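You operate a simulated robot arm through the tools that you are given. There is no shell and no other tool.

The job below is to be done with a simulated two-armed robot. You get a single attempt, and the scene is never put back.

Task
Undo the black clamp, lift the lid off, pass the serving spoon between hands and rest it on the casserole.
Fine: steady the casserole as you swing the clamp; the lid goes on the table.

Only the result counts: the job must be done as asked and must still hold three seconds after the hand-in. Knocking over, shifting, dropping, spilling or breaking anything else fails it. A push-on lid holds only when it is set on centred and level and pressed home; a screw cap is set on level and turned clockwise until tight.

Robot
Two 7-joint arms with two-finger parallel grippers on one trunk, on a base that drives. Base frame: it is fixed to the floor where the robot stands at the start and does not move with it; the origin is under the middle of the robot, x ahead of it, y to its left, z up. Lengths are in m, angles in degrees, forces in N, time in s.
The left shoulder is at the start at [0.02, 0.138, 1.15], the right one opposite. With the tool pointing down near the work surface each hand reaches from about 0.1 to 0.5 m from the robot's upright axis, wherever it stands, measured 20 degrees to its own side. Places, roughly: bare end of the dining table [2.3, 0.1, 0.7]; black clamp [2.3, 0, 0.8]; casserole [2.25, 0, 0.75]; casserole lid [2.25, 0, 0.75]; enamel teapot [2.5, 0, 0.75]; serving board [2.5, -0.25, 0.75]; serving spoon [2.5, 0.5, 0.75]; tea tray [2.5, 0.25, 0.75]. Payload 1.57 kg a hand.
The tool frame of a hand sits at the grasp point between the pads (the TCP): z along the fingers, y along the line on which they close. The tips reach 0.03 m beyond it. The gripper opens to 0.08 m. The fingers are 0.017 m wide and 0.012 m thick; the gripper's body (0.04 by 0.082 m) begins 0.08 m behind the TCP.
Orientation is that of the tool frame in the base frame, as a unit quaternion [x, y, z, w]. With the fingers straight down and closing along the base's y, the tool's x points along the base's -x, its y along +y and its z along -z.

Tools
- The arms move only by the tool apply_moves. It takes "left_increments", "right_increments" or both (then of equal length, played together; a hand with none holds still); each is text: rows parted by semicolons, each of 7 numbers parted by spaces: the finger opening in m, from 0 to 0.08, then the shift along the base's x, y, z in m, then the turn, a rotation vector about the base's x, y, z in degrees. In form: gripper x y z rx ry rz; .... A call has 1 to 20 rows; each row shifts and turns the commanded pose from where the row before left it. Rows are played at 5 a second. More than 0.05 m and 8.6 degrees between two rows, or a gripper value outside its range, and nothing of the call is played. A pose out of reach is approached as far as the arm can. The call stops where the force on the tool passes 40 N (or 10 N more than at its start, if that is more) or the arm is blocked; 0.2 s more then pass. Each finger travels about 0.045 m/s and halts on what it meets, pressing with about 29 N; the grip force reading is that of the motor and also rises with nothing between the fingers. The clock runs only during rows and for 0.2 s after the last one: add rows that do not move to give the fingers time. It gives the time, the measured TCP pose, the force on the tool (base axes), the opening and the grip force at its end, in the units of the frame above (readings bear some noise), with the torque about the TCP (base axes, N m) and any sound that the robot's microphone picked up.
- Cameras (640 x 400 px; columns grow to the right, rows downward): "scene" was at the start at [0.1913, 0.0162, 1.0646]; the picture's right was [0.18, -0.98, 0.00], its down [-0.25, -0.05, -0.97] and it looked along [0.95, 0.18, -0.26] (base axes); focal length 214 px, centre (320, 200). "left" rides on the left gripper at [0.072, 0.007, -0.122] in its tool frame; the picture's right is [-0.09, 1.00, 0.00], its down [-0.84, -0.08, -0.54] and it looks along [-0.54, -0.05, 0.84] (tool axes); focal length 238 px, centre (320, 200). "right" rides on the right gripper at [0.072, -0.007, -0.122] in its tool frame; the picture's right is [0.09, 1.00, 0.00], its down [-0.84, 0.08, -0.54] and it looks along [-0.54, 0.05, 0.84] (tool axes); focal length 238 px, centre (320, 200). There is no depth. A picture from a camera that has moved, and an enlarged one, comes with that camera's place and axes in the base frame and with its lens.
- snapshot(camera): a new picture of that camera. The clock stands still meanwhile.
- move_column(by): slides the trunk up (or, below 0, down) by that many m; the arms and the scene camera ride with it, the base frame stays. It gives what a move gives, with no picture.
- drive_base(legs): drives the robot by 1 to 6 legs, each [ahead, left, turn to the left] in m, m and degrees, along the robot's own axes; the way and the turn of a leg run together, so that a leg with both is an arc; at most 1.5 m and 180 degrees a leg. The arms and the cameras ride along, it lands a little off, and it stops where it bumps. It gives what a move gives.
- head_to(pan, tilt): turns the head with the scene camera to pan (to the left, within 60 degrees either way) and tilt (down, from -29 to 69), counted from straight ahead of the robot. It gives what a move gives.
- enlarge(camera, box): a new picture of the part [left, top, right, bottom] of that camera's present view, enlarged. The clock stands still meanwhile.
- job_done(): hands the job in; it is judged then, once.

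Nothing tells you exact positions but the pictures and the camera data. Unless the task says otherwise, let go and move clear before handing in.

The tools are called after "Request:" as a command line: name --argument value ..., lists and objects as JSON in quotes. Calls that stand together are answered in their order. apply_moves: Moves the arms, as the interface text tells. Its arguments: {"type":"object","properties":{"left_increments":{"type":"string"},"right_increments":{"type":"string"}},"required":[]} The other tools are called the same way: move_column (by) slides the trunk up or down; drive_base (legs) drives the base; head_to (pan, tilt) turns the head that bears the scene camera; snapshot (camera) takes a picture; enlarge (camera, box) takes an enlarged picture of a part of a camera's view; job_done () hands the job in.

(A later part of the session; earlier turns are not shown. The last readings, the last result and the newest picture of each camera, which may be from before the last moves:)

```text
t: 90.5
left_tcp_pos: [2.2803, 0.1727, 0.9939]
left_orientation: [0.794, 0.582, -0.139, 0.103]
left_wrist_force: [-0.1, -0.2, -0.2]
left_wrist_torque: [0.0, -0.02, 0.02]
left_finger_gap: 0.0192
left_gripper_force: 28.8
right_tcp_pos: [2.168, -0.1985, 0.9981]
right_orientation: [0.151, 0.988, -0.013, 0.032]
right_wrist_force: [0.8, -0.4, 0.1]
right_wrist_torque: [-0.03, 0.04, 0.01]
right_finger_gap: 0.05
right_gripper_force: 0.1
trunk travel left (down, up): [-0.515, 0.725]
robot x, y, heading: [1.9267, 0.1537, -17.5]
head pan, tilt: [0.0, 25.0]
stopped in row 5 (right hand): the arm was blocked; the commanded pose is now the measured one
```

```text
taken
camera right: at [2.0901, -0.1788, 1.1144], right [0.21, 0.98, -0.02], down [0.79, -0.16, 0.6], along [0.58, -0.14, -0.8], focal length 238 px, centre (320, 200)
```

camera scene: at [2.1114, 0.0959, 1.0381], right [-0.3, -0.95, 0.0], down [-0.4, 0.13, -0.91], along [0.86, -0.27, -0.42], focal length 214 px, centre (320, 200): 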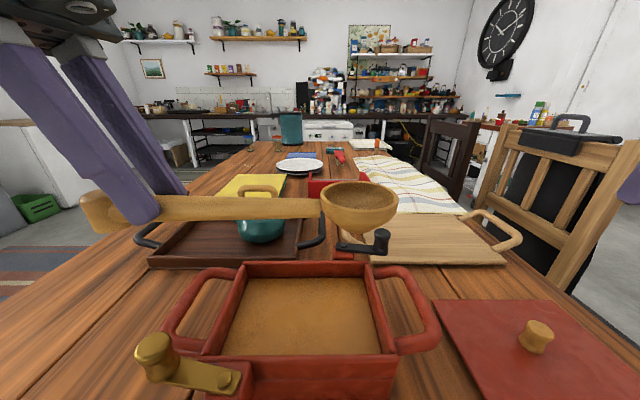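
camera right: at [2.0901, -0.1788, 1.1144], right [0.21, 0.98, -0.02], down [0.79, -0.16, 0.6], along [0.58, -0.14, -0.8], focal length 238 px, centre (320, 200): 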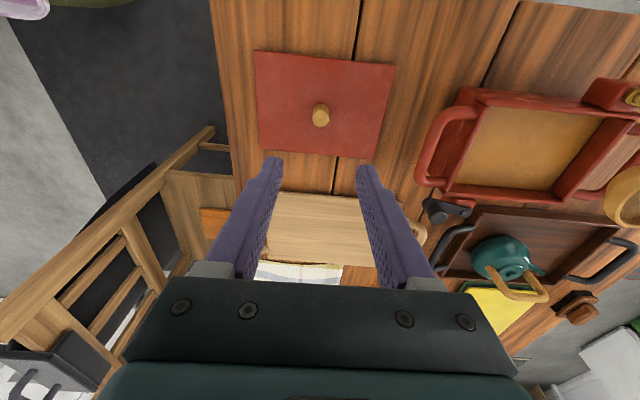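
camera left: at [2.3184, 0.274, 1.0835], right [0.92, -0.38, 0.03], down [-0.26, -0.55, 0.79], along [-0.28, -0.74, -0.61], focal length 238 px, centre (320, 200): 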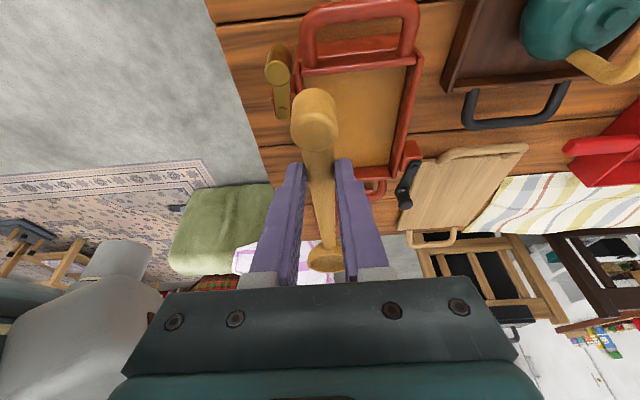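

The right arm got blocked when tilting toward the body there. I'll instead turn its yaw first while rising, and tilt afterwards.

Request:
apply_moves --right_increments "0.05 0.003 0.002 0.005 0 0 7.5; 0.05 0.003 0.002 0.005 0 0 7.5; 0.05 0.003 0.002 0.005 0 0 7.5; 0.05 0.003 0.002 0.008 0 0 7.5; 0.05 0.003 0.002 0.008 0 0 7.5; 0.05 0.003 0.002 0.008 0 0 7.5; 0.05 0 0.005 0.008 0 0 7.5; 0.05 0 0.005 0.008 0 0 7.5; 0.05 0 0.005 0.008 0 0 7.5; 0.05 0 0.005 0.008 0 0 7.5; 0.05 0 0.005 0.008 0 0 7.5; 0.05 0 0.005 0.008 0 0 7.5; 0.05 0 0 0 0 0 0"

Request:
snapshot --camera "scene"

Request:
snapshot --camera "right"

```text
t: 92.7
left_tcp_pos: [2.2803, 0.1715, 0.9935]
left_orientation: [0.794, 0.583, -0.139, 0.104]
left_wrist_force: [0.3, -0.2, 0.3]
left_wrist_torque: [0.01, -0.04, 0.02]
left_finger_gap: 0.019
left_gripper_force: 28.3
right_tcp_pos: [2.1704, -0.1667, 1.0192]
right_orientation: [-0.464, 0.883, 0.067, -0.025]
right_wrist_force: [0.9, 0.1, 0.7]
right_wrist_torque: [0.02, -0.01, 0.01]
right_finger_gap: 0.0501
right_gripper_force: 0.0
trunk travel left (down, up): [-0.515, 0.725]
robot x, y, heading: [1.9272, 0.1541, -17.7]
head pan, tilt: [0.0, 25.0]
stopped in row 11 (right hand): the arm was blocked; the commanded pose is now the measured one
```

```text
taken
camera scene: at [2.1113, 0.0958, 1.0381], right [-0.3, -0.95, 0.0], down [-0.4, 0.13, -0.91], along [0.86, -0.27, -0.42], focal length 214 px, centre (320, 200)
```

scene: 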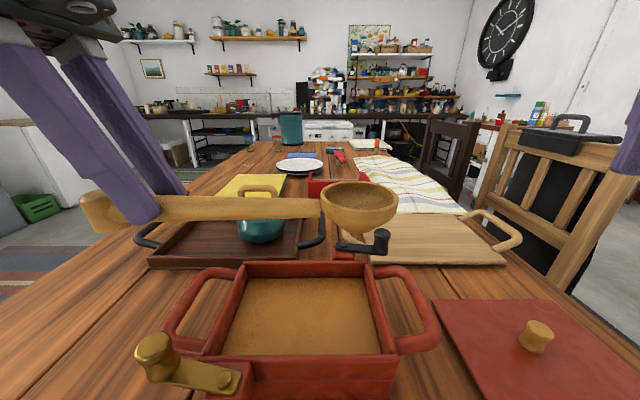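

```text
taken
camera right: at [2.1479, -0.2411, 1.1365], right [-0.87, 0.48, 0.14], down [0.47, 0.68, 0.56], along [0.18, 0.55, -0.82], focal length 238 px, centre (320, 200)
```

right: 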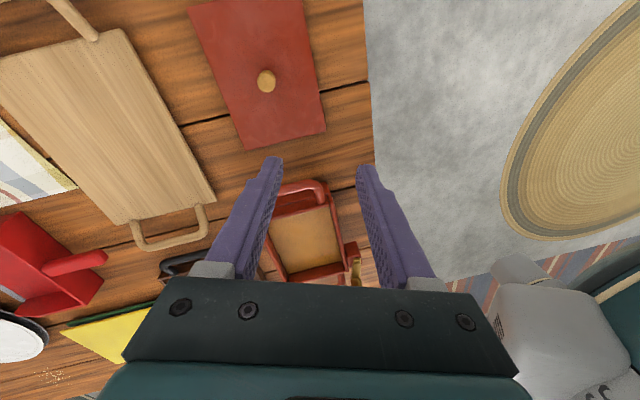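

The right arm folds too tightly at that height. I'll bring it forward and lower to a comfortable pose, square its yaw, then tilt it, and do the handover lower.

Request:
apply_moves --right_increments "0.05 0.0236 0.0144 -0.0085 -1.13 -1.72 4.2; 0.05 0.0236 0.0144 -0.0085 -1.13 -1.72 4.2; 0.05 0.0236 0.0144 -0.0085 -1.13 -1.72 4.2; 0.05 0.0236 0.0144 -0.0085 -1.13 -1.72 4.2; 0.05 0 0 0 0 0 0"

Request:
snapshot --camera "right"

Request:
snapshot --camera "scene"

```text
t: 93.9
left_tcp_pos: [2.28, 0.1722, 0.9936]
left_orientation: [0.794, 0.583, -0.138, 0.103]
left_wrist_force: [0.7, 0.4, 0.0]
left_wrist_torque: [0.0, -0.02, 0.0]
left_finger_gap: 0.0191
left_gripper_force: 29.2
right_tcp_pos: [2.2673, -0.1108, 0.9861]
right_orientation: [-0.591, 0.807, 0.0, 0.0]
right_wrist_force: [-0.9, 0.3, -0.2]
right_wrist_torque: [0.01, 0.02, 0.02]
right_finger_gap: 0.0501
right_gripper_force: 0.1
trunk travel left (down, up): [-0.515, 0.725]
robot x, y, heading: [1.9271, 0.1548, -17.8]
head pan, tilt: [0.0, 25.0]
```

```text
taken
camera right: at [2.2511, -0.1797, 1.1065], right [-0.98, 0.21, 0.0], down [0.18, 0.82, 0.54], along [0.12, 0.53, -0.84], focal length 238 px, centre (320, 200)
```

right: 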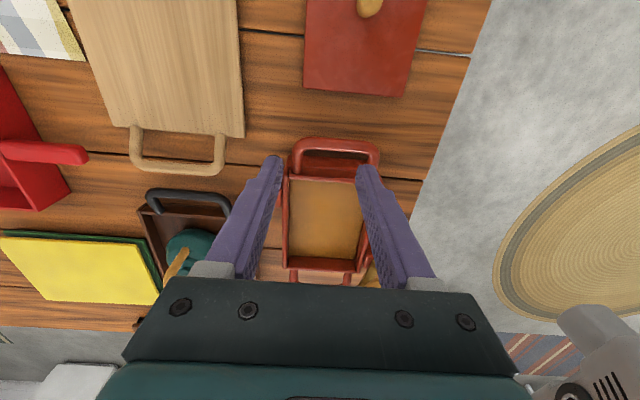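

```text
taken
camera scene: at [2.1113, 0.0958, 1.0381], right [-0.3, -0.95, 0.0], down [-0.4, 0.13, -0.91], along [0.86, -0.27, -0.42], focal length 214 px, centre (320, 200)
```

scene: 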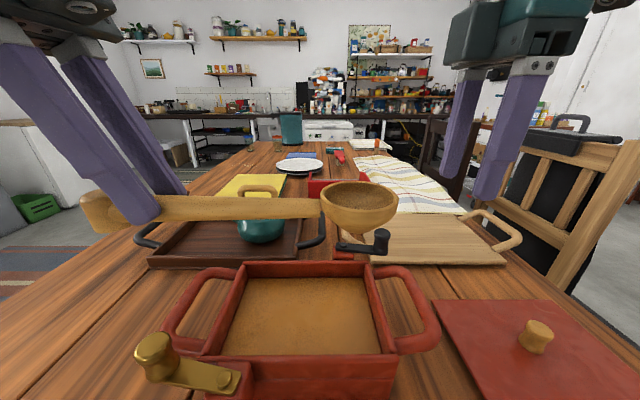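

The right hand is now in a comfortable, squared pose. I'll enlarge to see the gripper's hardware before bringing the hands together.

Request:
enlarge --camera "scene" --box '[420, 0, 640, 210]'

Request:
enlarge --camera "scene" --box '[0, 0, 220, 240]'

```text
1.90 times, centred on (530, 105) of scene
camera zoom: at [2.1113, 0.0958, 1.0381], right [-0.3, -0.95, 0.0], down [-0.4, 0.13, -0.91], along [0.86, -0.27, -0.42], focal length 408 px, centre (-80, 381)
```

zoom: 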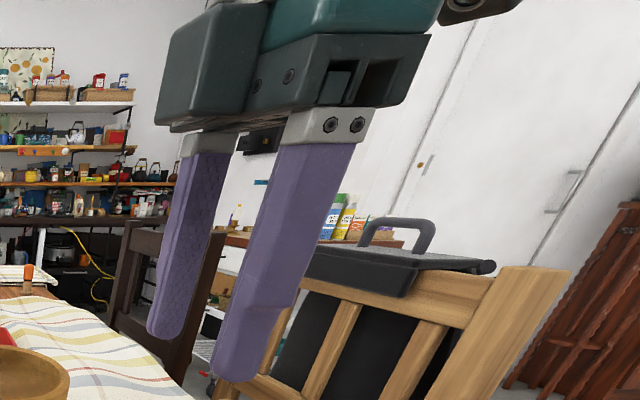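

```text
1.67 times, centred on (110, 120) of scene
camera zoom: at [2.1113, 0.0958, 1.0381], right [-0.3, -0.95, 0.0], down [-0.4, 0.13, -0.91], along [0.86, -0.27, -0.42], focal length 358 px, centre (670, 333)
```

zoom: 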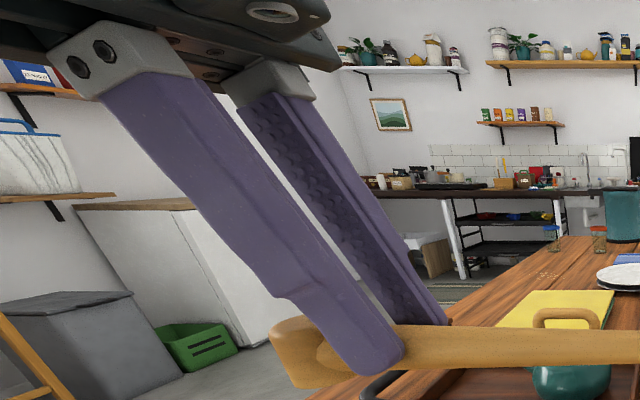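

There's a housing on each gripper's inner side, but with both hands tilted 20° outward there is room. I'll lower the left hand a little and tilt the right hand outward, still well apart.

Request:
apply_moves --left_increments "0 0.0054 -0.0076 -0.0125 0 0 0; 0 0.0054 -0.0076 -0.0125 0 0 0; 0 0.0055 -0.0076 -0.0125 0 0 0; 0 0.0055 -0.0077 -0.0125 0 0 0; 0 0 0 0 0 0 0" --right_increments "0.05 0 0 0 6.35 -2.02 0; 0.05 0 0 0 6.35 -2.02 0; 0.05 0 0 0 6.35 -2.02 0; 0.05 0 0 0 0 0 0; 0.05 0 0 0 0 0 0"

Request:
snapshot --camera "scene"

Request:
snapshot --camera "right"

```text
t: 95.1
left_tcp_pos: [2.3017, 0.1408, 0.9433]
left_orientation: [0.794, 0.583, -0.138, 0.104]
left_wrist_force: [0.6, 0.3, -0.7]
left_wrist_torque: [0.02, -0.01, -0.01]
left_finger_gap: 0.019
left_gripper_force: 29.0
right_tcp_pos: [2.2653, -0.1092, 0.9852]
right_orientation: [-0.58, 0.795, 0.101, 0.143]
right_wrist_force: [-0.5, 0.4, -0.8]
right_wrist_torque: [-0.01, 0.02, 0.0]
right_finger_gap: 0.0498
right_gripper_force: 0.0
trunk travel left (down, up): [-0.515, 0.725]
robot x, y, heading: [1.9309, 0.1561, -17.6]
head pan, tilt: [0.0, 25.0]
```

```text
taken
camera scene: at [2.1113, 0.0959, 1.0381], right [-0.3, -0.95, 0.0], down [-0.4, 0.13, -0.91], along [0.86, -0.27, -0.42], focal length 214 px, centre (320, 200)
```

scene: 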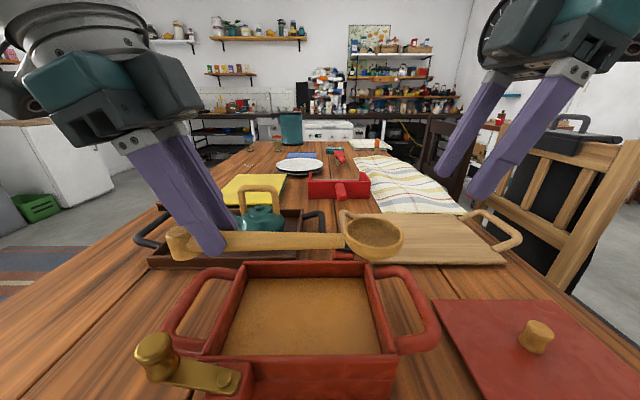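

```text
taken
camera right: at [2.2381, -0.215, 1.0748], right [-0.97, 0.22, -0.03], down [0.11, 0.6, 0.8], along [0.2, 0.77, -0.6], focal length 238 px, centre (320, 200)
```

right: 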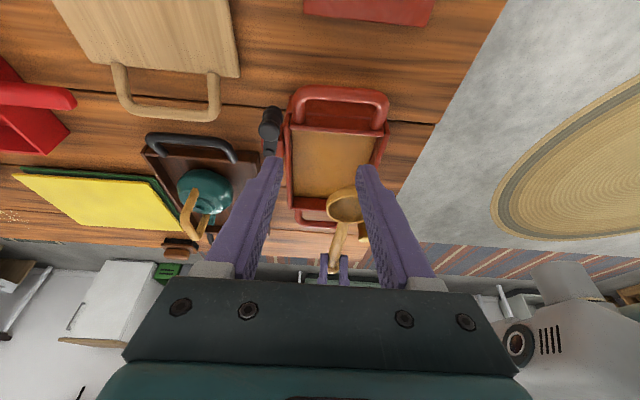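

Both hands lean outward symmetrically. I'll bring the right hand over the handle, staying above the spoon.

Request:
apply_moves --right_increments "0.05 0.0016 0.0321 0 0 0 0; 0.05 0.0016 0.0321 0 0 0 0; 0.05 0.0016 0.0321 0 0 0 0; 0.05 0.0016 0.0321 0 0 0 0; 0.05 0.0016 0.0322 0 0 0 0; 0.05 0 0 0 0 0 0"

Request:
snapshot --camera "scene"

Request:
snapshot --camera "right"

Request:
snapshot --camera "left"

```text
t: 96.5
left_tcp_pos: [2.3021, 0.1414, 0.943]
left_orientation: [0.794, 0.582, -0.139, 0.104]
left_wrist_force: [0.8, -0.1, 0.0]
left_wrist_torque: [0.02, 0.01, -0.02]
left_finger_gap: 0.0189
left_gripper_force: 29.0
right_tcp_pos: [2.2724, 0.0512, 0.9843]
right_orientation: [-0.581, 0.795, 0.101, 0.141]
right_wrist_force: [-0.1, 0.1, 0.3]
right_wrist_torque: [0.01, -0.01, -0.02]
right_finger_gap: 0.0501
right_gripper_force: 0.1
trunk travel left (down, up): [-0.515, 0.725]
robot x, y, heading: [1.9276, 0.1561, -17.3]
head pan, tilt: [0.0, 25.0]
```

```text
taken
camera scene: at [2.1113, 0.0957, 1.0381], right [-0.3, -0.95, 0.0], down [-0.4, 0.13, -0.91], along [0.86, -0.27, -0.42], focal length 214 px, centre (320, 200)
```

scene: 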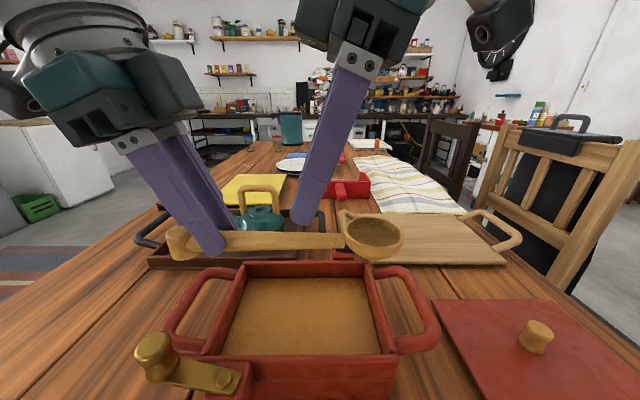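

```text
taken
camera right: at [2.2447, -0.0545, 1.075], right [-0.97, 0.22, -0.03], down [0.11, 0.6, 0.8], along [0.2, 0.77, -0.6], focal length 238 px, centre (320, 200)
```

right: 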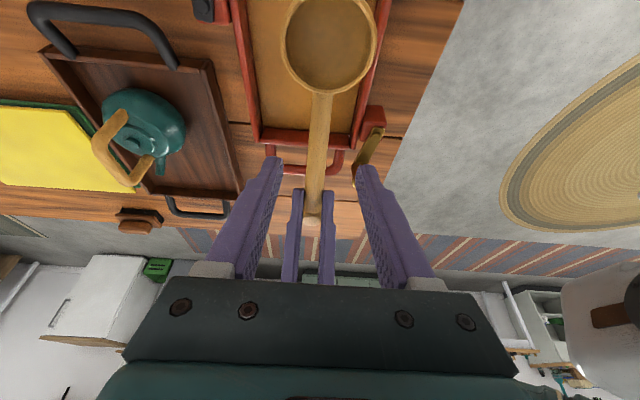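

```text
taken
camera left: at [2.3402, 0.2432, 1.0333], right [0.92, -0.38, 0.03], down [-0.26, -0.55, 0.79], along [-0.28, -0.74, -0.61], focal length 238 px, centre (320, 200)
```

left: 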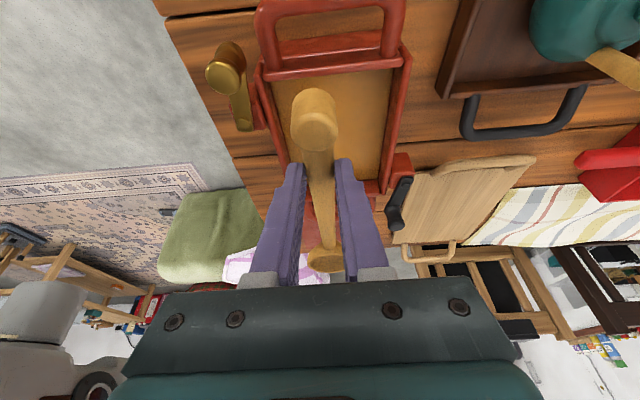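

The handle is centred between the right fingers. I'll lower the right hand straddling the handle.

Request:
apply_moves --right_increments "0.05 0 0 -0.013 0 0 0; 0.05 0 0 -0.013 0 0 0; 0.05 0 0 -0.013 0 0 0; 0.05 0 0 -0.01 0 0 0; 0.05 0 0 0 0 0 0"

Request:
enlarge --camera "scene" --box '[120, 100, 440, 300]'

Request:
enlarge --camera "right" --box '[220, 80, 420, 290]'

```text
t: 97.7
left_tcp_pos: [2.3029, 0.1439, 0.9431]
left_orientation: [0.794, 0.583, -0.138, 0.103]
left_wrist_force: [-0.2, -0.3, -0.7]
left_wrist_torque: [0.04, 0.0, -0.02]
left_finger_gap: 0.0189
left_gripper_force: 28.6
right_tcp_pos: [2.2751, 0.0499, 0.9378]
right_orientation: [-0.58, 0.795, 0.101, 0.142]
right_wrist_force: [0.4, 0.6, -0.3]
right_wrist_torque: [0.0, -0.05, -0.01]
right_finger_gap: 0.0501
right_gripper_force: 0.0
trunk travel left (down, up): [-0.515, 0.725]
robot x, y, heading: [1.9304, 0.1558, -17.7]
head pan, tilt: [0.0, 25.0]
```

```text
2.00 times, centred on (280, 200) of scene
camera zoom: at [2.1114, 0.0958, 1.0381], right [-0.3, -0.95, 0.0], down [-0.4, 0.13, -0.91], along [0.86, -0.27, -0.42], focal length 429 px, centre (400, 200)
```

zoom: 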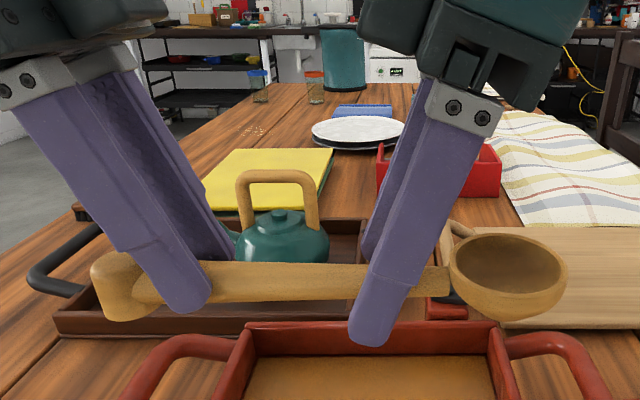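

```text
1.90 times, centred on (320, 185) of right
camera zoom: at [2.2476, -0.0555, 1.0271], right [-0.97, 0.22, -0.03], down [0.11, 0.6, 0.8], along [0.2, 0.77, -0.6], focal length 454 px, centre (320, 229)
```

zoom: 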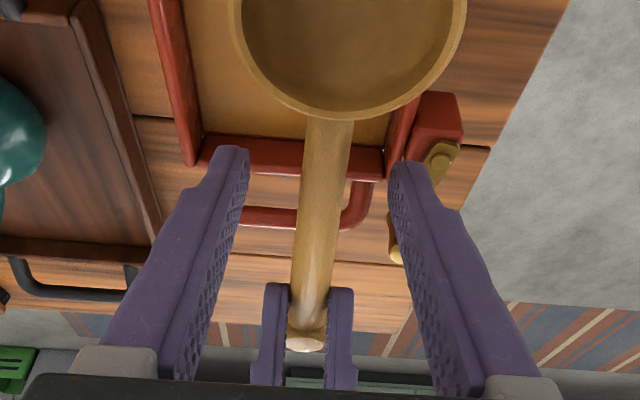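

The right fingers straddle the handle well clear of the bowl and the left hand. I'll close the right hand on it.

Request:
apply_moves --right_increments "0.04 0 0 0 0 0 0; 0.03 0 0 0 0 0 0; 0.02 0 0 0 0 0 0; 0.01 0 0 0 0 0 0; 0 0 0 0 0 0 0; 0 0 0 0 0 0 0; 0 0 0 0 0 0 0"

Request:
enlarge --camera "scene" --box '[120, 100, 440, 300]'

Request:
enlarge --camera "right" --box '[220, 80, 420, 290]'

```text
t: 99.3
left_tcp_pos: [2.3022, 0.142, 0.9436]
left_orientation: [0.793, 0.584, -0.138, 0.104]
left_wrist_force: [6.7, -0.8, -2.4]
left_wrist_torque: [0.04, -0.16, 0.24]
left_finger_gap: 0.019
left_gripper_force: 29.0
right_tcp_pos: [2.2748, 0.0508, 0.938]
right_orientation: [-0.582, 0.795, 0.101, 0.142]
right_wrist_force: [-5.3, 1.2, 1.2]
right_wrist_torque: [0.1, 0.1, 0.35]
right_finger_gap: 0.0188
right_gripper_force: 28.5
trunk travel left (down, up): [-0.515, 0.725]
robot x, y, heading: [1.932, 0.157, -17.5]
head pan, tilt: [0.0, 25.0]
```

```text
2.00 times, centred on (280, 200) of scene
camera zoom: at [2.1114, 0.0958, 1.0381], right [-0.3, -0.95, 0.0], down [-0.4, 0.13, -0.91], along [0.86, -0.27, -0.42], focal length 429 px, centre (400, 200)
```

zoom: 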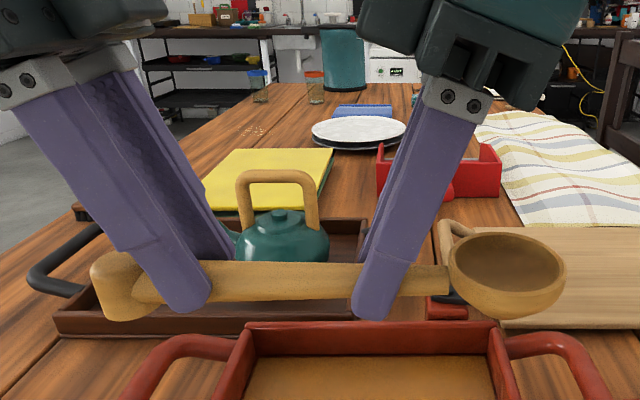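

```text
1.90 times, centred on (320, 185) of right
camera zoom: at [2.2475, -0.0553, 1.0272], right [-0.97, 0.22, -0.03], down [0.11, 0.6, 0.8], along [0.19, 0.77, -0.6], focal length 454 px, centre (320, 229)
```

zoom: 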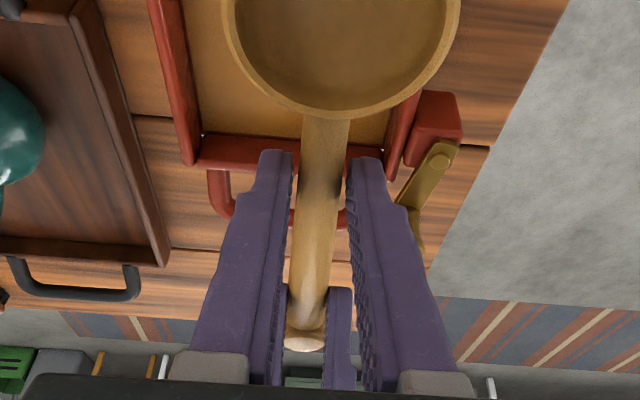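

Both hands hold the spoon. I'll release the left hand and withdraw it along its finger axis.

Request:
apply_moves --left_increments "0.025 0 0 0 0 0 0; 0.035 0 0 0 0 0 0; 0.045 0 0 0 0 0 0; 0.05 0 0 0 0 0 0; 0.05 0.0021 0.0065 0.0188 0 0 0; 0.05 0.0031 0.0098 0.0282 0 0 0; 0.05 0.0031 0.0098 0.0282 0 0 0; 0.05 0.004 0.02 0.0 0 0 0; 0.05 0.004 0.03 0.0 0 0 0; 0.05 0.004 0.03 0.0 0 0 0"

Request:
snapshot --camera "scene"

Request:
snapshot --camera "right"

```text
t: 101.5
left_tcp_pos: [2.3205, 0.2499, 1.0181]
left_orientation: [0.794, 0.582, -0.139, 0.104]
left_wrist_force: [-0.6, 0.0, -0.4]
left_wrist_torque: [-0.01, 0.0, 0.01]
left_finger_gap: 0.0499
left_gripper_force: 0.1
right_tcp_pos: [2.2757, 0.0505, 0.9375]
right_orientation: [-0.58, 0.795, 0.102, 0.142]
right_wrist_force: [-0.9, 0.2, -0.1]
right_wrist_torque: [0.0, -0.01, 0.01]
right_finger_gap: 0.0189
right_gripper_force: 29.4
trunk travel left (down, up): [-0.515, 0.725]
robot x, y, heading: [1.9303, 0.155, -17.4]
head pan, tilt: [0.0, 25.0]
```

```text
taken
camera scene: at [2.1113, 0.0961, 1.038], right [-0.3, -0.95, 0.0], down [-0.4, 0.13, -0.91], along [0.86, -0.27, -0.42], focal length 214 px, centre (320, 200)
```

scene: 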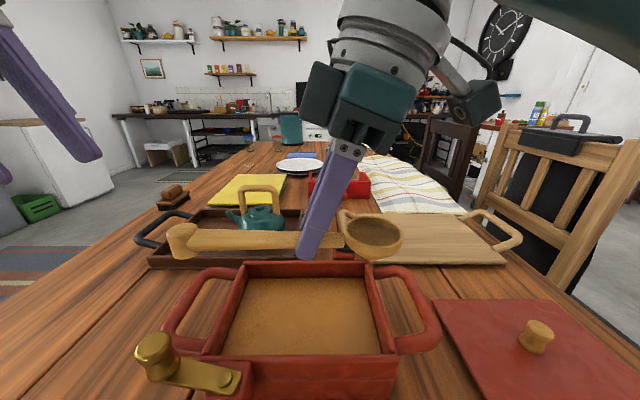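

```text
taken
camera right: at [2.2475, -0.0551, 1.0272], right [-0.97, 0.22, -0.03], down [0.11, 0.6, 0.8], along [0.2, 0.77, -0.6], focal length 238 px, centre (320, 200)
```

right: 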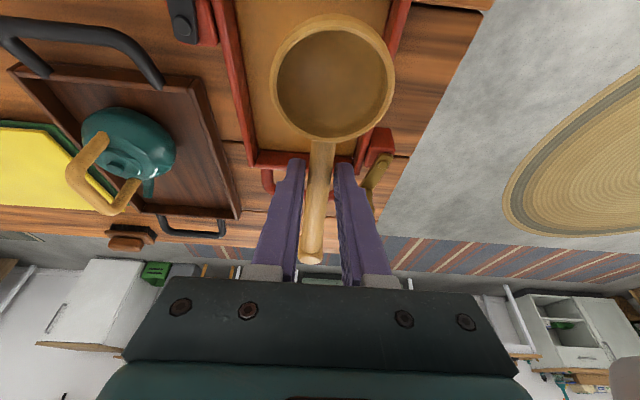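

The handover worked: the right hand now holds the spoon level. I'll turn the right hand 90° clockwise above the casserole so the spoon lies across its short side, while the left moves farther away.

Request:
apply_moves --left_increments "0.05 0.0025 0.008 0 0 0 0; 0.05 0.0025 0.008 0 0 0 0; 0.05 0.0025 0.008 0 0 0 0; 0.05 0.0025 0.008 0 0 0 0; 0.05 0.0025 0.008 0 0 0 0; 0.05 0.0025 0.008 0 0 0 0; 0.05 0.0025 0.008 0 0 0 0; 0.05 0.0025 0.008 0 0 0 0; 0.05 0.0025 0.008 0 0 0 0; 0.05 0.0025 0.008 0 0 0 0; 0.05 0.0025 0.008 0 0 0 0; 0.05 0.0025 0.008 0 0 0 0; 0.05 0 0 0 0 0 0" --right_increments "0 -0.0019 0.0017 0 0 0 -7.5; 0 -0.0019 0.0017 0 0 0 -7.5; 0 -0.0019 0.0017 0 0 0 -7.5; 0 -0.0019 0.0017 0 0 0 -7.5; 0 -0.0019 0.0017 0 0 0 -7.5; 0 -0.0019 0.0017 0 0 0 -7.5; 0 -0.0019 0.0017 0 0 0 -7.5; 0 -0.0019 0.0017 0 0 0 -7.5; 0 -0.0019 0.0017 0 0 0 -7.5; 0 -0.0019 0.0017 0 0 0 -7.5; 0 -0.0019 0.0017 0 0 0 -7.5; 0 -0.0019 0.0017 0 0 0 -7.5; 0 0 0 0 0 0 0"

Request:
snapshot --camera "scene"

Request:
snapshot --camera "right"

```text
t: 104.3
left_tcp_pos: [2.3518, 0.3431, 1.0199]
left_orientation: [0.794, 0.583, -0.137, 0.103]
left_wrist_force: [0.5, -0.3, -0.2]
left_wrist_torque: [-0.02, 0.01, -0.02]
left_finger_gap: 0.0499
left_gripper_force: 0.0
right_tcp_pos: [2.251, 0.0706, 0.9361]
right_orientation: [0.152, 0.973, -0.029, 0.171]
right_wrist_force: [0.0, -0.6, -0.1]
right_wrist_torque: [0.03, -0.01, -0.04]
right_finger_gap: 0.0189
right_gripper_force: 29.0
trunk travel left (down, up): [-0.515, 0.725]
robot x, y, heading: [1.9334, 0.1549, -17.6]
head pan, tilt: [0.0, 25.0]
```

```text
taken
camera scene: at [2.1113, 0.0958, 1.0381], right [-0.3, -0.95, 0.0], down [-0.4, 0.13, -0.91], along [0.86, -0.27, -0.42], focal length 214 px, centre (320, 200)
```

scene: 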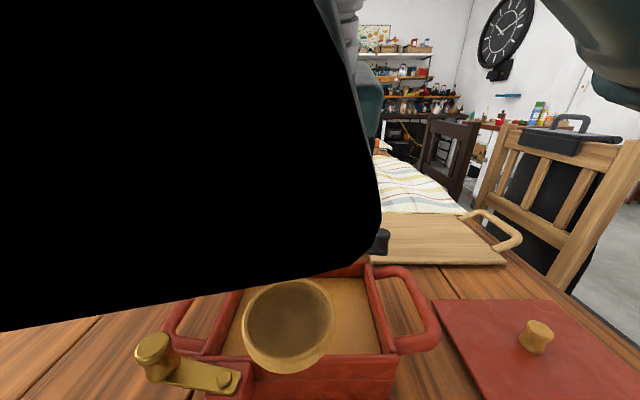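

```text
taken
camera right: at [2.1443, 0.0989, 1.0253], right [0.22, 0.97, -0.03], down [0.6, -0.11, 0.8], along [0.77, -0.2, -0.6], focal length 238 px, centre (320, 200)
```

right: 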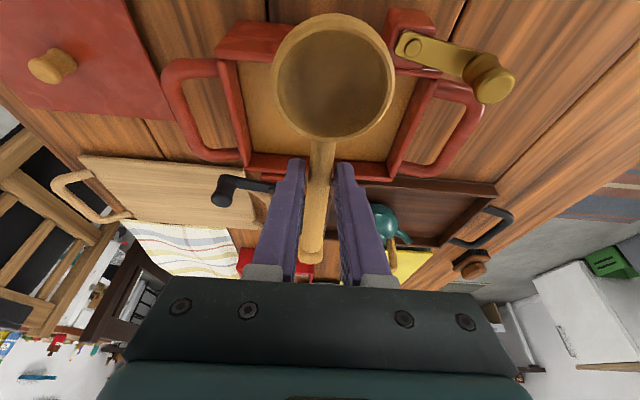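

The spoon is now aligned across the short side, bowl toward me. The right hand's camera housing blocks the scene view, so I'll use the right-hand camera to align.

Request:
enlarge --camera "right" --box '[160, 0, 480, 280]'

Request:
enlarge --camera "right" --box '[240, 130, 400, 290]'

Request:
snapshot --camera "left"

```text
1.43 times, centred on (320, 140) of right
camera zoom: at [2.1443, 0.0989, 1.0253], right [0.22, 0.97, -0.03], down [0.6, -0.11, 0.8], along [0.77, -0.2, -0.6], focal length 340 px, centre (320, 286)
```

zoom: 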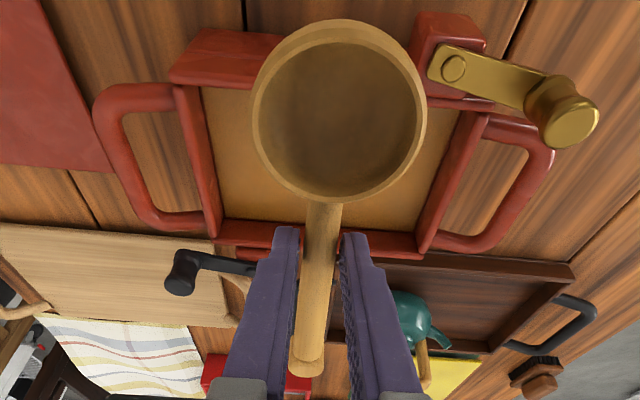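

```text
2.50 times, centred on (320, 210) of right
camera zoom: at [2.1443, 0.0989, 1.0253], right [0.22, 0.97, -0.03], down [0.6, -0.11, 0.8], along [0.77, -0.2, -0.6], focal length 596 px, centre (320, 175)
```

zoom: 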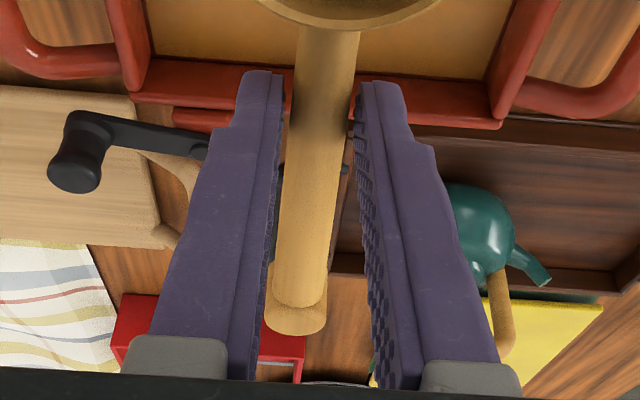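

```text
taken
camera left: at [2.3903, 0.4448, 1.1092], right [0.92, -0.38, 0.03], down [-0.26, -0.55, 0.79], along [-0.28, -0.74, -0.61], focal length 238 px, centre (320, 200)
```

left: 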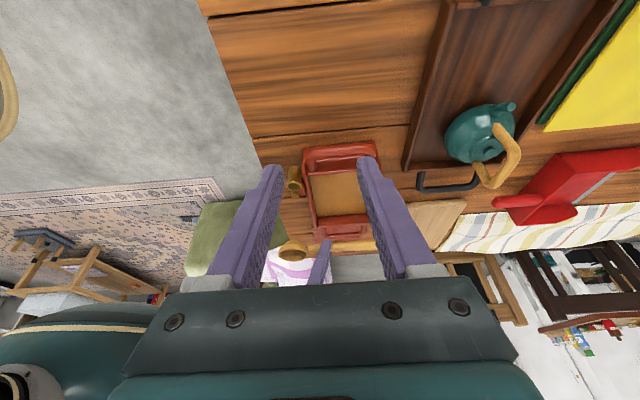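

I've located the spoon in the gripper (grip ≈10.5 cm from the foot) and the casserole rims. I'll shift 1.6 cm forward to centre the clear handle span over the rims and lower most of the way.

Request:
apply_moves --right_increments "0 0.0083 -0.0007 -0.01 0 0 0; 0 0.0083 -0.0007 -0.01 0 0 0; 0 0 0 -0.015 0 0 0; 0 0 0 -0.015 0 0 0; 0 0 0 -0.01 0 0 0; 0 0 0 0 0 0 0"

Request:
enlarge --camera "right" --box '[160, 0, 480, 280]'

Request:
snapshot --camera "scene"

```text
t: 105.7
left_tcp_pos: [2.3528, 0.3432, 1.0201]
left_orientation: [0.795, 0.582, -0.137, 0.104]
left_wrist_force: [0.0, -0.5, 0.8]
left_wrist_torque: [0.0, 0.03, 0.03]
left_finger_gap: 0.05
left_gripper_force: 0.1
right_tcp_pos: [2.2676, 0.0703, 0.8757]
right_orientation: [0.151, 0.973, -0.028, 0.172]
right_wrist_force: [0.3, 0.0, 0.0]
right_wrist_torque: [0.0, 0.01, -0.01]
right_finger_gap: 0.019
right_gripper_force: 29.1
trunk travel left (down, up): [-0.515, 0.725]
robot x, y, heading: [1.9278, 0.1574, -17.6]
head pan, tilt: [0.0, 25.0]
```

```text
1.43 times, centred on (320, 140) of right
camera zoom: at [2.161, 0.0979, 0.9653], right [0.22, 0.97, -0.03], down [0.6, -0.11, 0.8], along [0.77, -0.2, -0.6], focal length 340 px, centre (320, 286)
```

zoom: 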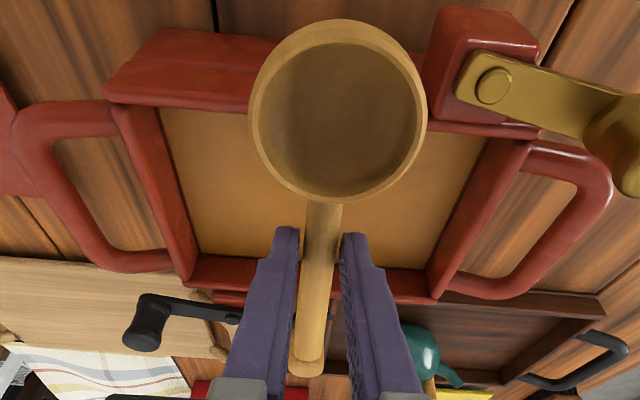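

```text
taken
camera scene: at [2.1114, 0.0958, 1.0381], right [-0.3, -0.95, 0.0], down [-0.4, 0.13, -0.91], along [0.86, -0.27, -0.42], focal length 214 px, centre (320, 200)
```

scene: 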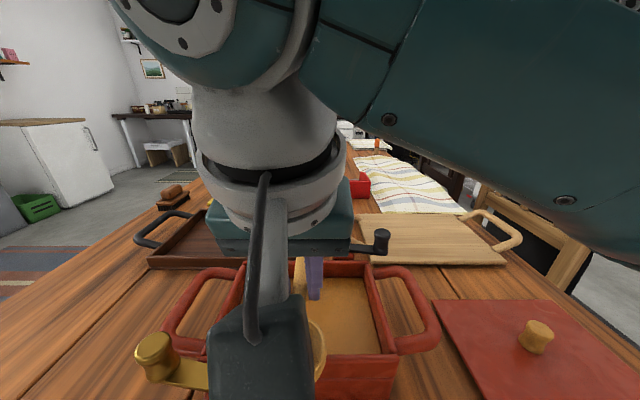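

The spans line up: near and far rims fall about 6–9 mm inside the bowl and the foot. I'll lower the remaining distance in small steps until the rims take the spoon.

Request:
apply_moves --right_increments "0 -0.001 0.0003 -0.008 0 0 0; 0 0 0 -0.006 0 0 0; 0 0 0 -0.005 0 0 0; 0 0 0 0 0 0 0"

Request:
enlarge --camera "right" --box '[160, 0, 480, 280]'

Request:
snapshot --camera "left"

```text
t: 106.7
left_tcp_pos: [2.352, 0.3436, 1.0198]
left_orientation: [0.794, 0.582, -0.139, 0.103]
left_wrist_force: [0.2, -0.7, -0.9]
left_wrist_torque: [0.02, 0.01, -0.02]
left_finger_gap: 0.05
left_gripper_force: 0.0
right_tcp_pos: [2.2666, 0.0707, 0.8559]
right_orientation: [0.152, 0.973, -0.028, 0.172]
right_wrist_force: [-0.1, -0.1, -0.8]
right_wrist_torque: [0.0, 0.0, -0.03]
right_finger_gap: 0.0189
right_gripper_force: 29.2
trunk travel left (down, up): [-0.515, 0.725]
robot x, y, heading: [1.9288, 0.1543, -17.7]
head pan, tilt: [0.0, 25.0]
```

```text
1.43 times, centred on (320, 140) of right
camera zoom: at [2.1603, 0.0984, 0.9459], right [0.22, 0.97, -0.03], down [0.6, -0.11, 0.8], along [0.77, -0.2, -0.6], focal length 340 px, centre (320, 286)
```

zoom: 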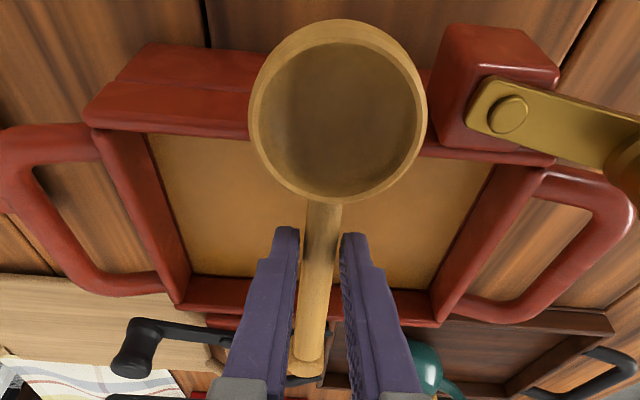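

```text
taken
camera left: at [2.3903, 0.4446, 1.1092], right [0.92, -0.38, 0.03], down [-0.26, -0.55, 0.79], along [-0.28, -0.74, -0.61], focal length 238 px, centre (320, 200)
```

left: 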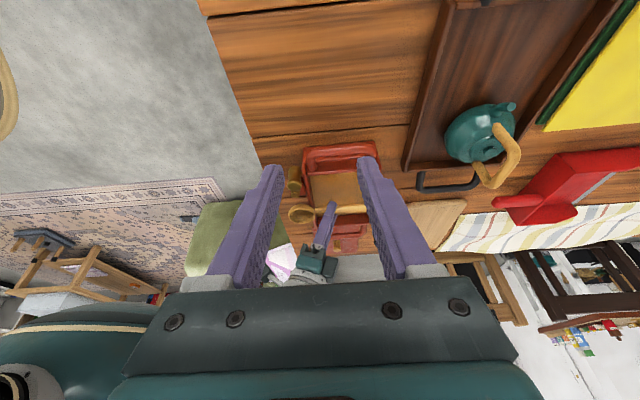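

The left camera sees the spoon crossing the casserole from the side. I'll enlarge that view for the final approach.

Request:
enlarge --camera "left" --box '[270, 130, 400, 290]'

Request:
apply_moves --right_increments "0 0 0 -0.002 0 0 0; 0 0 0 -0.002 0 0 0; 0 0 0 0 0 0 0"

Request:
apply_moves --right_increments "0 0 0 -0.0015 0 0 0; 0 0 0 0 0 0 0"

Request:
enlarge --camera "left" --box '[270, 130, 400, 290]'

```text
2.50 times, centred on (335, 210) of left
camera zoom: at [2.3903, 0.4446, 1.1092], right [0.92, -0.38, 0.03], down [-0.26, -0.55, 0.79], along [-0.28, -0.74, -0.61], focal length 596 px, centre (282, 175)
```

zoom: 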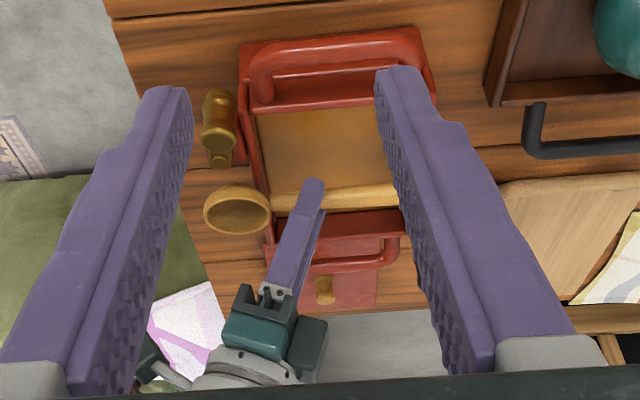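

```text
t: 107.5
left_tcp_pos: [2.3538, 0.343, 1.0199]
left_orientation: [0.794, 0.583, -0.138, 0.104]
left_wrist_force: [0.3, 0.2, 0.4]
left_wrist_torque: [0.0, 0.0, 0.04]
left_finger_gap: 0.0501
left_gripper_force: 0.1
right_tcp_pos: [2.2684, 0.0708, 0.8561]
right_orientation: [0.151, 0.973, -0.028, 0.173]
right_wrist_force: [-0.9, 0.5, 15.5]
right_wrist_torque: [0.16, 0.62, 0.01]
right_finger_gap: 0.0189
right_gripper_force: 29.1
trunk travel left (down, up): [-0.515, 0.725]
robot x, y, heading: [1.9299, 0.1536, -17.6]
head pan, tilt: [0.0, 25.0]
```

```text
t: 108.1
left_tcp_pos: [2.3528, 0.3417, 1.0201]
left_orientation: [0.794, 0.583, -0.138, 0.104]
left_wrist_force: [-0.1, 0.3, -0.3]
left_wrist_torque: [0.04, 0.0, -0.03]
left_finger_gap: 0.0499
left_gripper_force: 0.1
right_tcp_pos: [2.2681, 0.0702, 0.8539]
right_orientation: [0.151, 0.973, -0.028, 0.172]
right_wrist_force: [0.4, 0.9, 17.8]
right_wrist_torque: [0.05, 0.22, -0.02]
right_finger_gap: 0.0188
right_gripper_force: 28.9
trunk travel left (down, up): [-0.515, 0.725]
robot x, y, heading: [1.9321, 0.1551, -17.8]
head pan, tilt: [0.0, 25.0]
```

```text
2.50 times, centred on (335, 210) of left
camera zoom: at [2.3913, 0.4445, 1.1099], right [0.92, -0.38, 0.04], down [-0.26, -0.55, 0.79], along [-0.28, -0.74, -0.61], focal length 596 px, centre (282, 175)
```

zoom: 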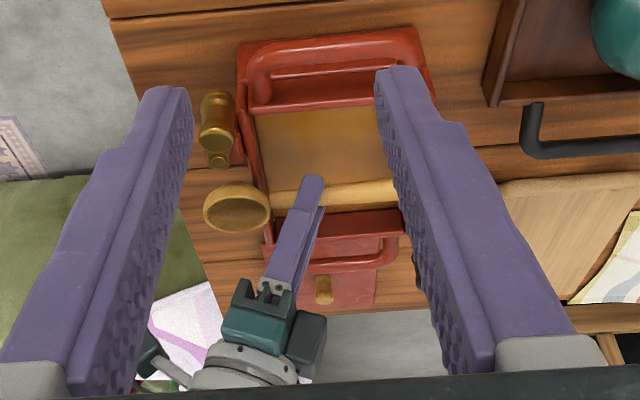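

The rims now carry load (about 18 N push). I'll open the left gripper fully to clear its view and verify both rim contacts before releasing.

Request:
apply_moves --left_increments "0.065 0.012 -0.004 0 0 0 0; 0.08 0.012 -0.004 0 0 0 0; 0.08 0.012 -0.004 0 0 0 0; 0.08 0 0 0 0 0 0"

Request:
snapshot --camera "left"

Request:
enlarge --camera "left" --box '[260, 130, 380, 250]'

Request:
enlarge --camera "right" --box '[240, 130, 400, 290]'

```text
t: 109.1
left_tcp_pos: [2.3892, 0.332, 1.0184]
left_orientation: [0.794, 0.582, -0.139, 0.104]
left_wrist_force: [0.1, 0.6, 0.0]
left_wrist_torque: [0.02, 0.01, 0.02]
left_finger_gap: 0.0801
left_gripper_force: 0.2
right_tcp_pos: [2.2677, 0.0699, 0.8528]
right_orientation: [0.152, 0.973, -0.028, 0.173]
right_wrist_force: [-0.7, 0.1, 19.2]
right_wrist_torque: [-0.02, -0.2, 0.0]
right_finger_gap: 0.0186
right_gripper_force: 29.1
trunk travel left (down, up): [-0.515, 0.725]
robot x, y, heading: [1.928, 0.1526, -17.4]
head pan, tilt: [0.0, 25.0]
```

```text
taken
camera left: at [2.427, 0.4335, 1.1093], right [0.92, -0.38, 0.04], down [-0.26, -0.55, 0.79], along [-0.28, -0.74, -0.61], focal length 238 px, centre (320, 200)
```

left: 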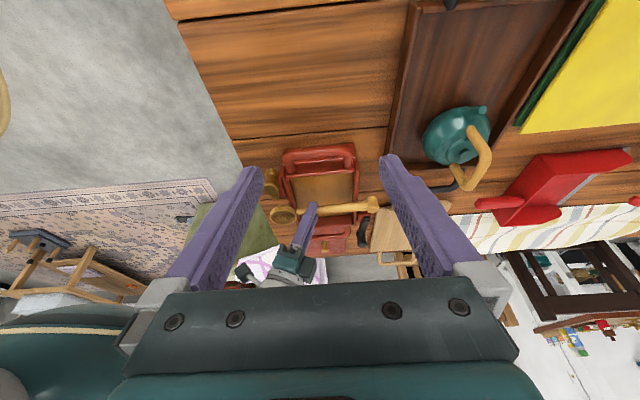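

```text
3.33 times, centred on (320, 190) of left
camera zoom: at [2.427, 0.4335, 1.1093], right [0.92, -0.38, 0.04], down [-0.26, -0.55, 0.79], along [-0.28, -0.74, -0.61], focal length 794 px, centre (320, 233)
```

zoom: 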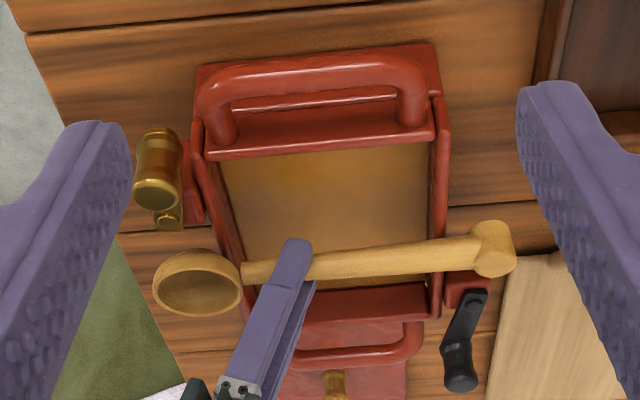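

```text
2.50 times, centred on (320, 210) of right
camera zoom: at [2.1609, 0.0981, 0.9421], right [0.22, 0.97, -0.03], down [0.59, -0.11, 0.8], along [0.77, -0.2, -0.6], focal length 596 px, centre (320, 175)
```

zoom: 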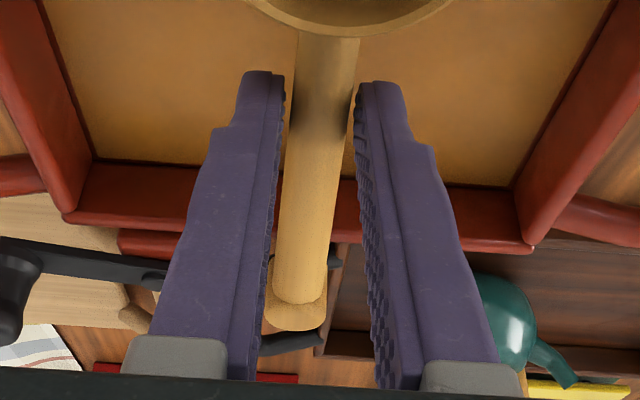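

The spoon spans the casserole with the foot well outside the far rim and the bowl barely outside the near rim. I'll lift slightly, shift 6 mm toward me to balance it, and set it down again.

Request:
apply_moves --right_increments "0 0 0 0.004 0 0 0; 0 0 0 0.004 0 0 0; 0 -0.003 0.0009 0 0 0 0; 0 -0.003 0.0009 0 0 0 0; 0 0 0 -0.002 0 0 0; 0 0 0 -0.002 0 0 0; 0 0 0 0 0 0 0"

Request:
enlarge --camera "left" --box '[260, 130, 380, 250]'

Request:
enlarge --camera "left" --box '[270, 180, 390, 230]'

```text
t: 110.7
left_tcp_pos: [2.3888, 0.3304, 1.0193]
left_orientation: [0.794, 0.583, -0.138, 0.103]
left_wrist_force: [1.7, 0.7, -0.9]
left_wrist_torque: [0.03, 0.0, 0.0]
left_finger_gap: 0.08
left_gripper_force: 0.1
right_tcp_pos: [2.2607, 0.0718, 0.8552]
right_orientation: [0.152, 0.973, -0.028, 0.172]
right_wrist_force: [0.7, 0.4, 0.1]
right_wrist_torque: [-0.01, 0.02, 0.01]
right_finger_gap: 0.0188
right_gripper_force: 28.7
trunk travel left (down, up): [-0.515, 0.725]
robot x, y, heading: [1.9271, 0.1552, -17.6]
head pan, tilt: [0.0, 25.0]
```

```text
3.33 times, centred on (320, 190) of left
camera zoom: at [2.4258, 0.4336, 1.1085], right [0.92, -0.38, 0.03], down [-0.26, -0.55, 0.79], along [-0.28, -0.74, -0.61], focal length 794 px, centre (320, 233)
```

zoom: 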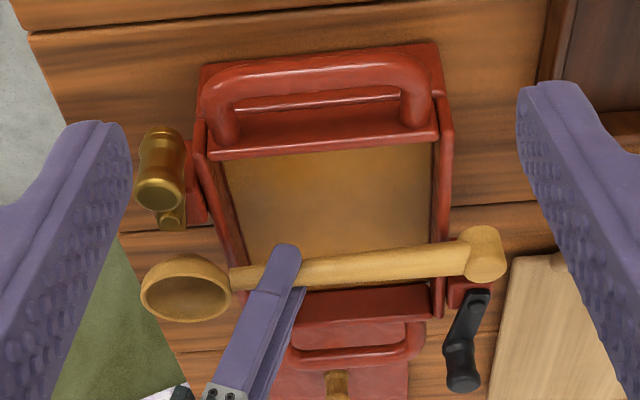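

```text
5.33 times, centred on (330, 205) of left
camera zoom: at [2.4258, 0.4336, 1.1085], right [0.92, -0.38, 0.03], down [-0.26, -0.55, 0.79], along [-0.28, -0.74, -0.61], focal length 1271 px, centre (267, 173)
```

zoom: 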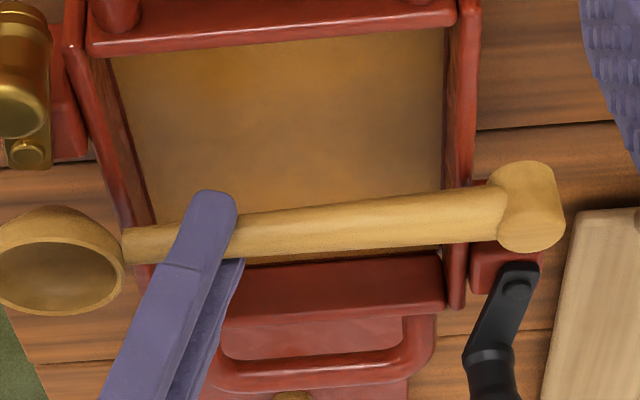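

The margins now look balanced on both sides. I'll lower in fine steps until it touches, then release.

Request:
apply_moves --right_increments "0 -0.001 0.0003 -0.0015 0 0 0; 0 0 0 0 0 0 0"

Request:
apply_moves --right_increments "0 0 0 -0.0015 0 0 0; 0 0 0 0 0 0 0"

Request:
apply_moves --right_increments "0 0 0 -0.001 0 0 0; 0 0 0 0 0 0 0"

```text
t: 111.3
left_tcp_pos: [2.3879, 0.3314, 1.0205]
left_orientation: [0.794, 0.582, -0.138, 0.104]
left_wrist_force: [0.9, 0.0, 1.2]
left_wrist_torque: [0.03, -0.01, 0.01]
left_finger_gap: 0.0801
left_gripper_force: 0.1
right_tcp_pos: [2.2578, 0.0725, 0.8564]
right_orientation: [0.151, 0.973, -0.028, 0.171]
right_wrist_force: [0.2, 0.0, -0.4]
right_wrist_torque: [0.01, 0.03, -0.04]
right_finger_gap: 0.019
right_gripper_force: 29.0
trunk travel left (down, up): [-0.515, 0.725]
robot x, y, heading: [1.9321, 0.157, -17.7]
head pan, tilt: [0.0, 25.0]
```

```text
t: 111.9
left_tcp_pos: [2.3889, 0.3321, 1.0196]
left_orientation: [0.794, 0.583, -0.138, 0.104]
left_wrist_force: [0.0, -0.3, 0.1]
left_wrist_torque: [-0.02, -0.02, -0.01]
left_finger_gap: 0.08
left_gripper_force: 0.1
right_tcp_pos: [2.2589, 0.0716, 0.8545]
right_orientation: [0.151, 0.973, -0.028, 0.172]
right_wrist_force: [-0.6, -0.9, 1.5]
right_wrist_torque: [-0.02, -0.15, 0.03]
right_finger_gap: 0.0185
right_gripper_force: 29.2
trunk travel left (down, up): [-0.515, 0.725]
robot x, y, heading: [1.9331, 0.156, -17.5]
head pan, tilt: [0.0, 25.0]
```

```text
t: 112.5
left_tcp_pos: [2.3881, 0.3307, 1.0199]
left_orientation: [0.794, 0.582, -0.139, 0.104]
left_wrist_force: [-0.1, -0.2, -0.3]
left_wrist_torque: [0.01, 0.02, 0.03]
left_finger_gap: 0.0799
left_gripper_force: 0.0
right_tcp_pos: [2.2604, 0.0732, 0.8531]
right_orientation: [0.151, 0.973, -0.028, 0.173]
right_wrist_force: [-4.2, 0.9, 14.1]
right_wrist_torque: [-0.24, -0.7, -0.03]
right_finger_gap: 0.0189
right_gripper_force: 29.3
trunk travel left (down, up): [-0.515, 0.725]
robot x, y, heading: [1.9267, 0.157, -17.5]
head pan, tilt: [0.0, 25.0]
```

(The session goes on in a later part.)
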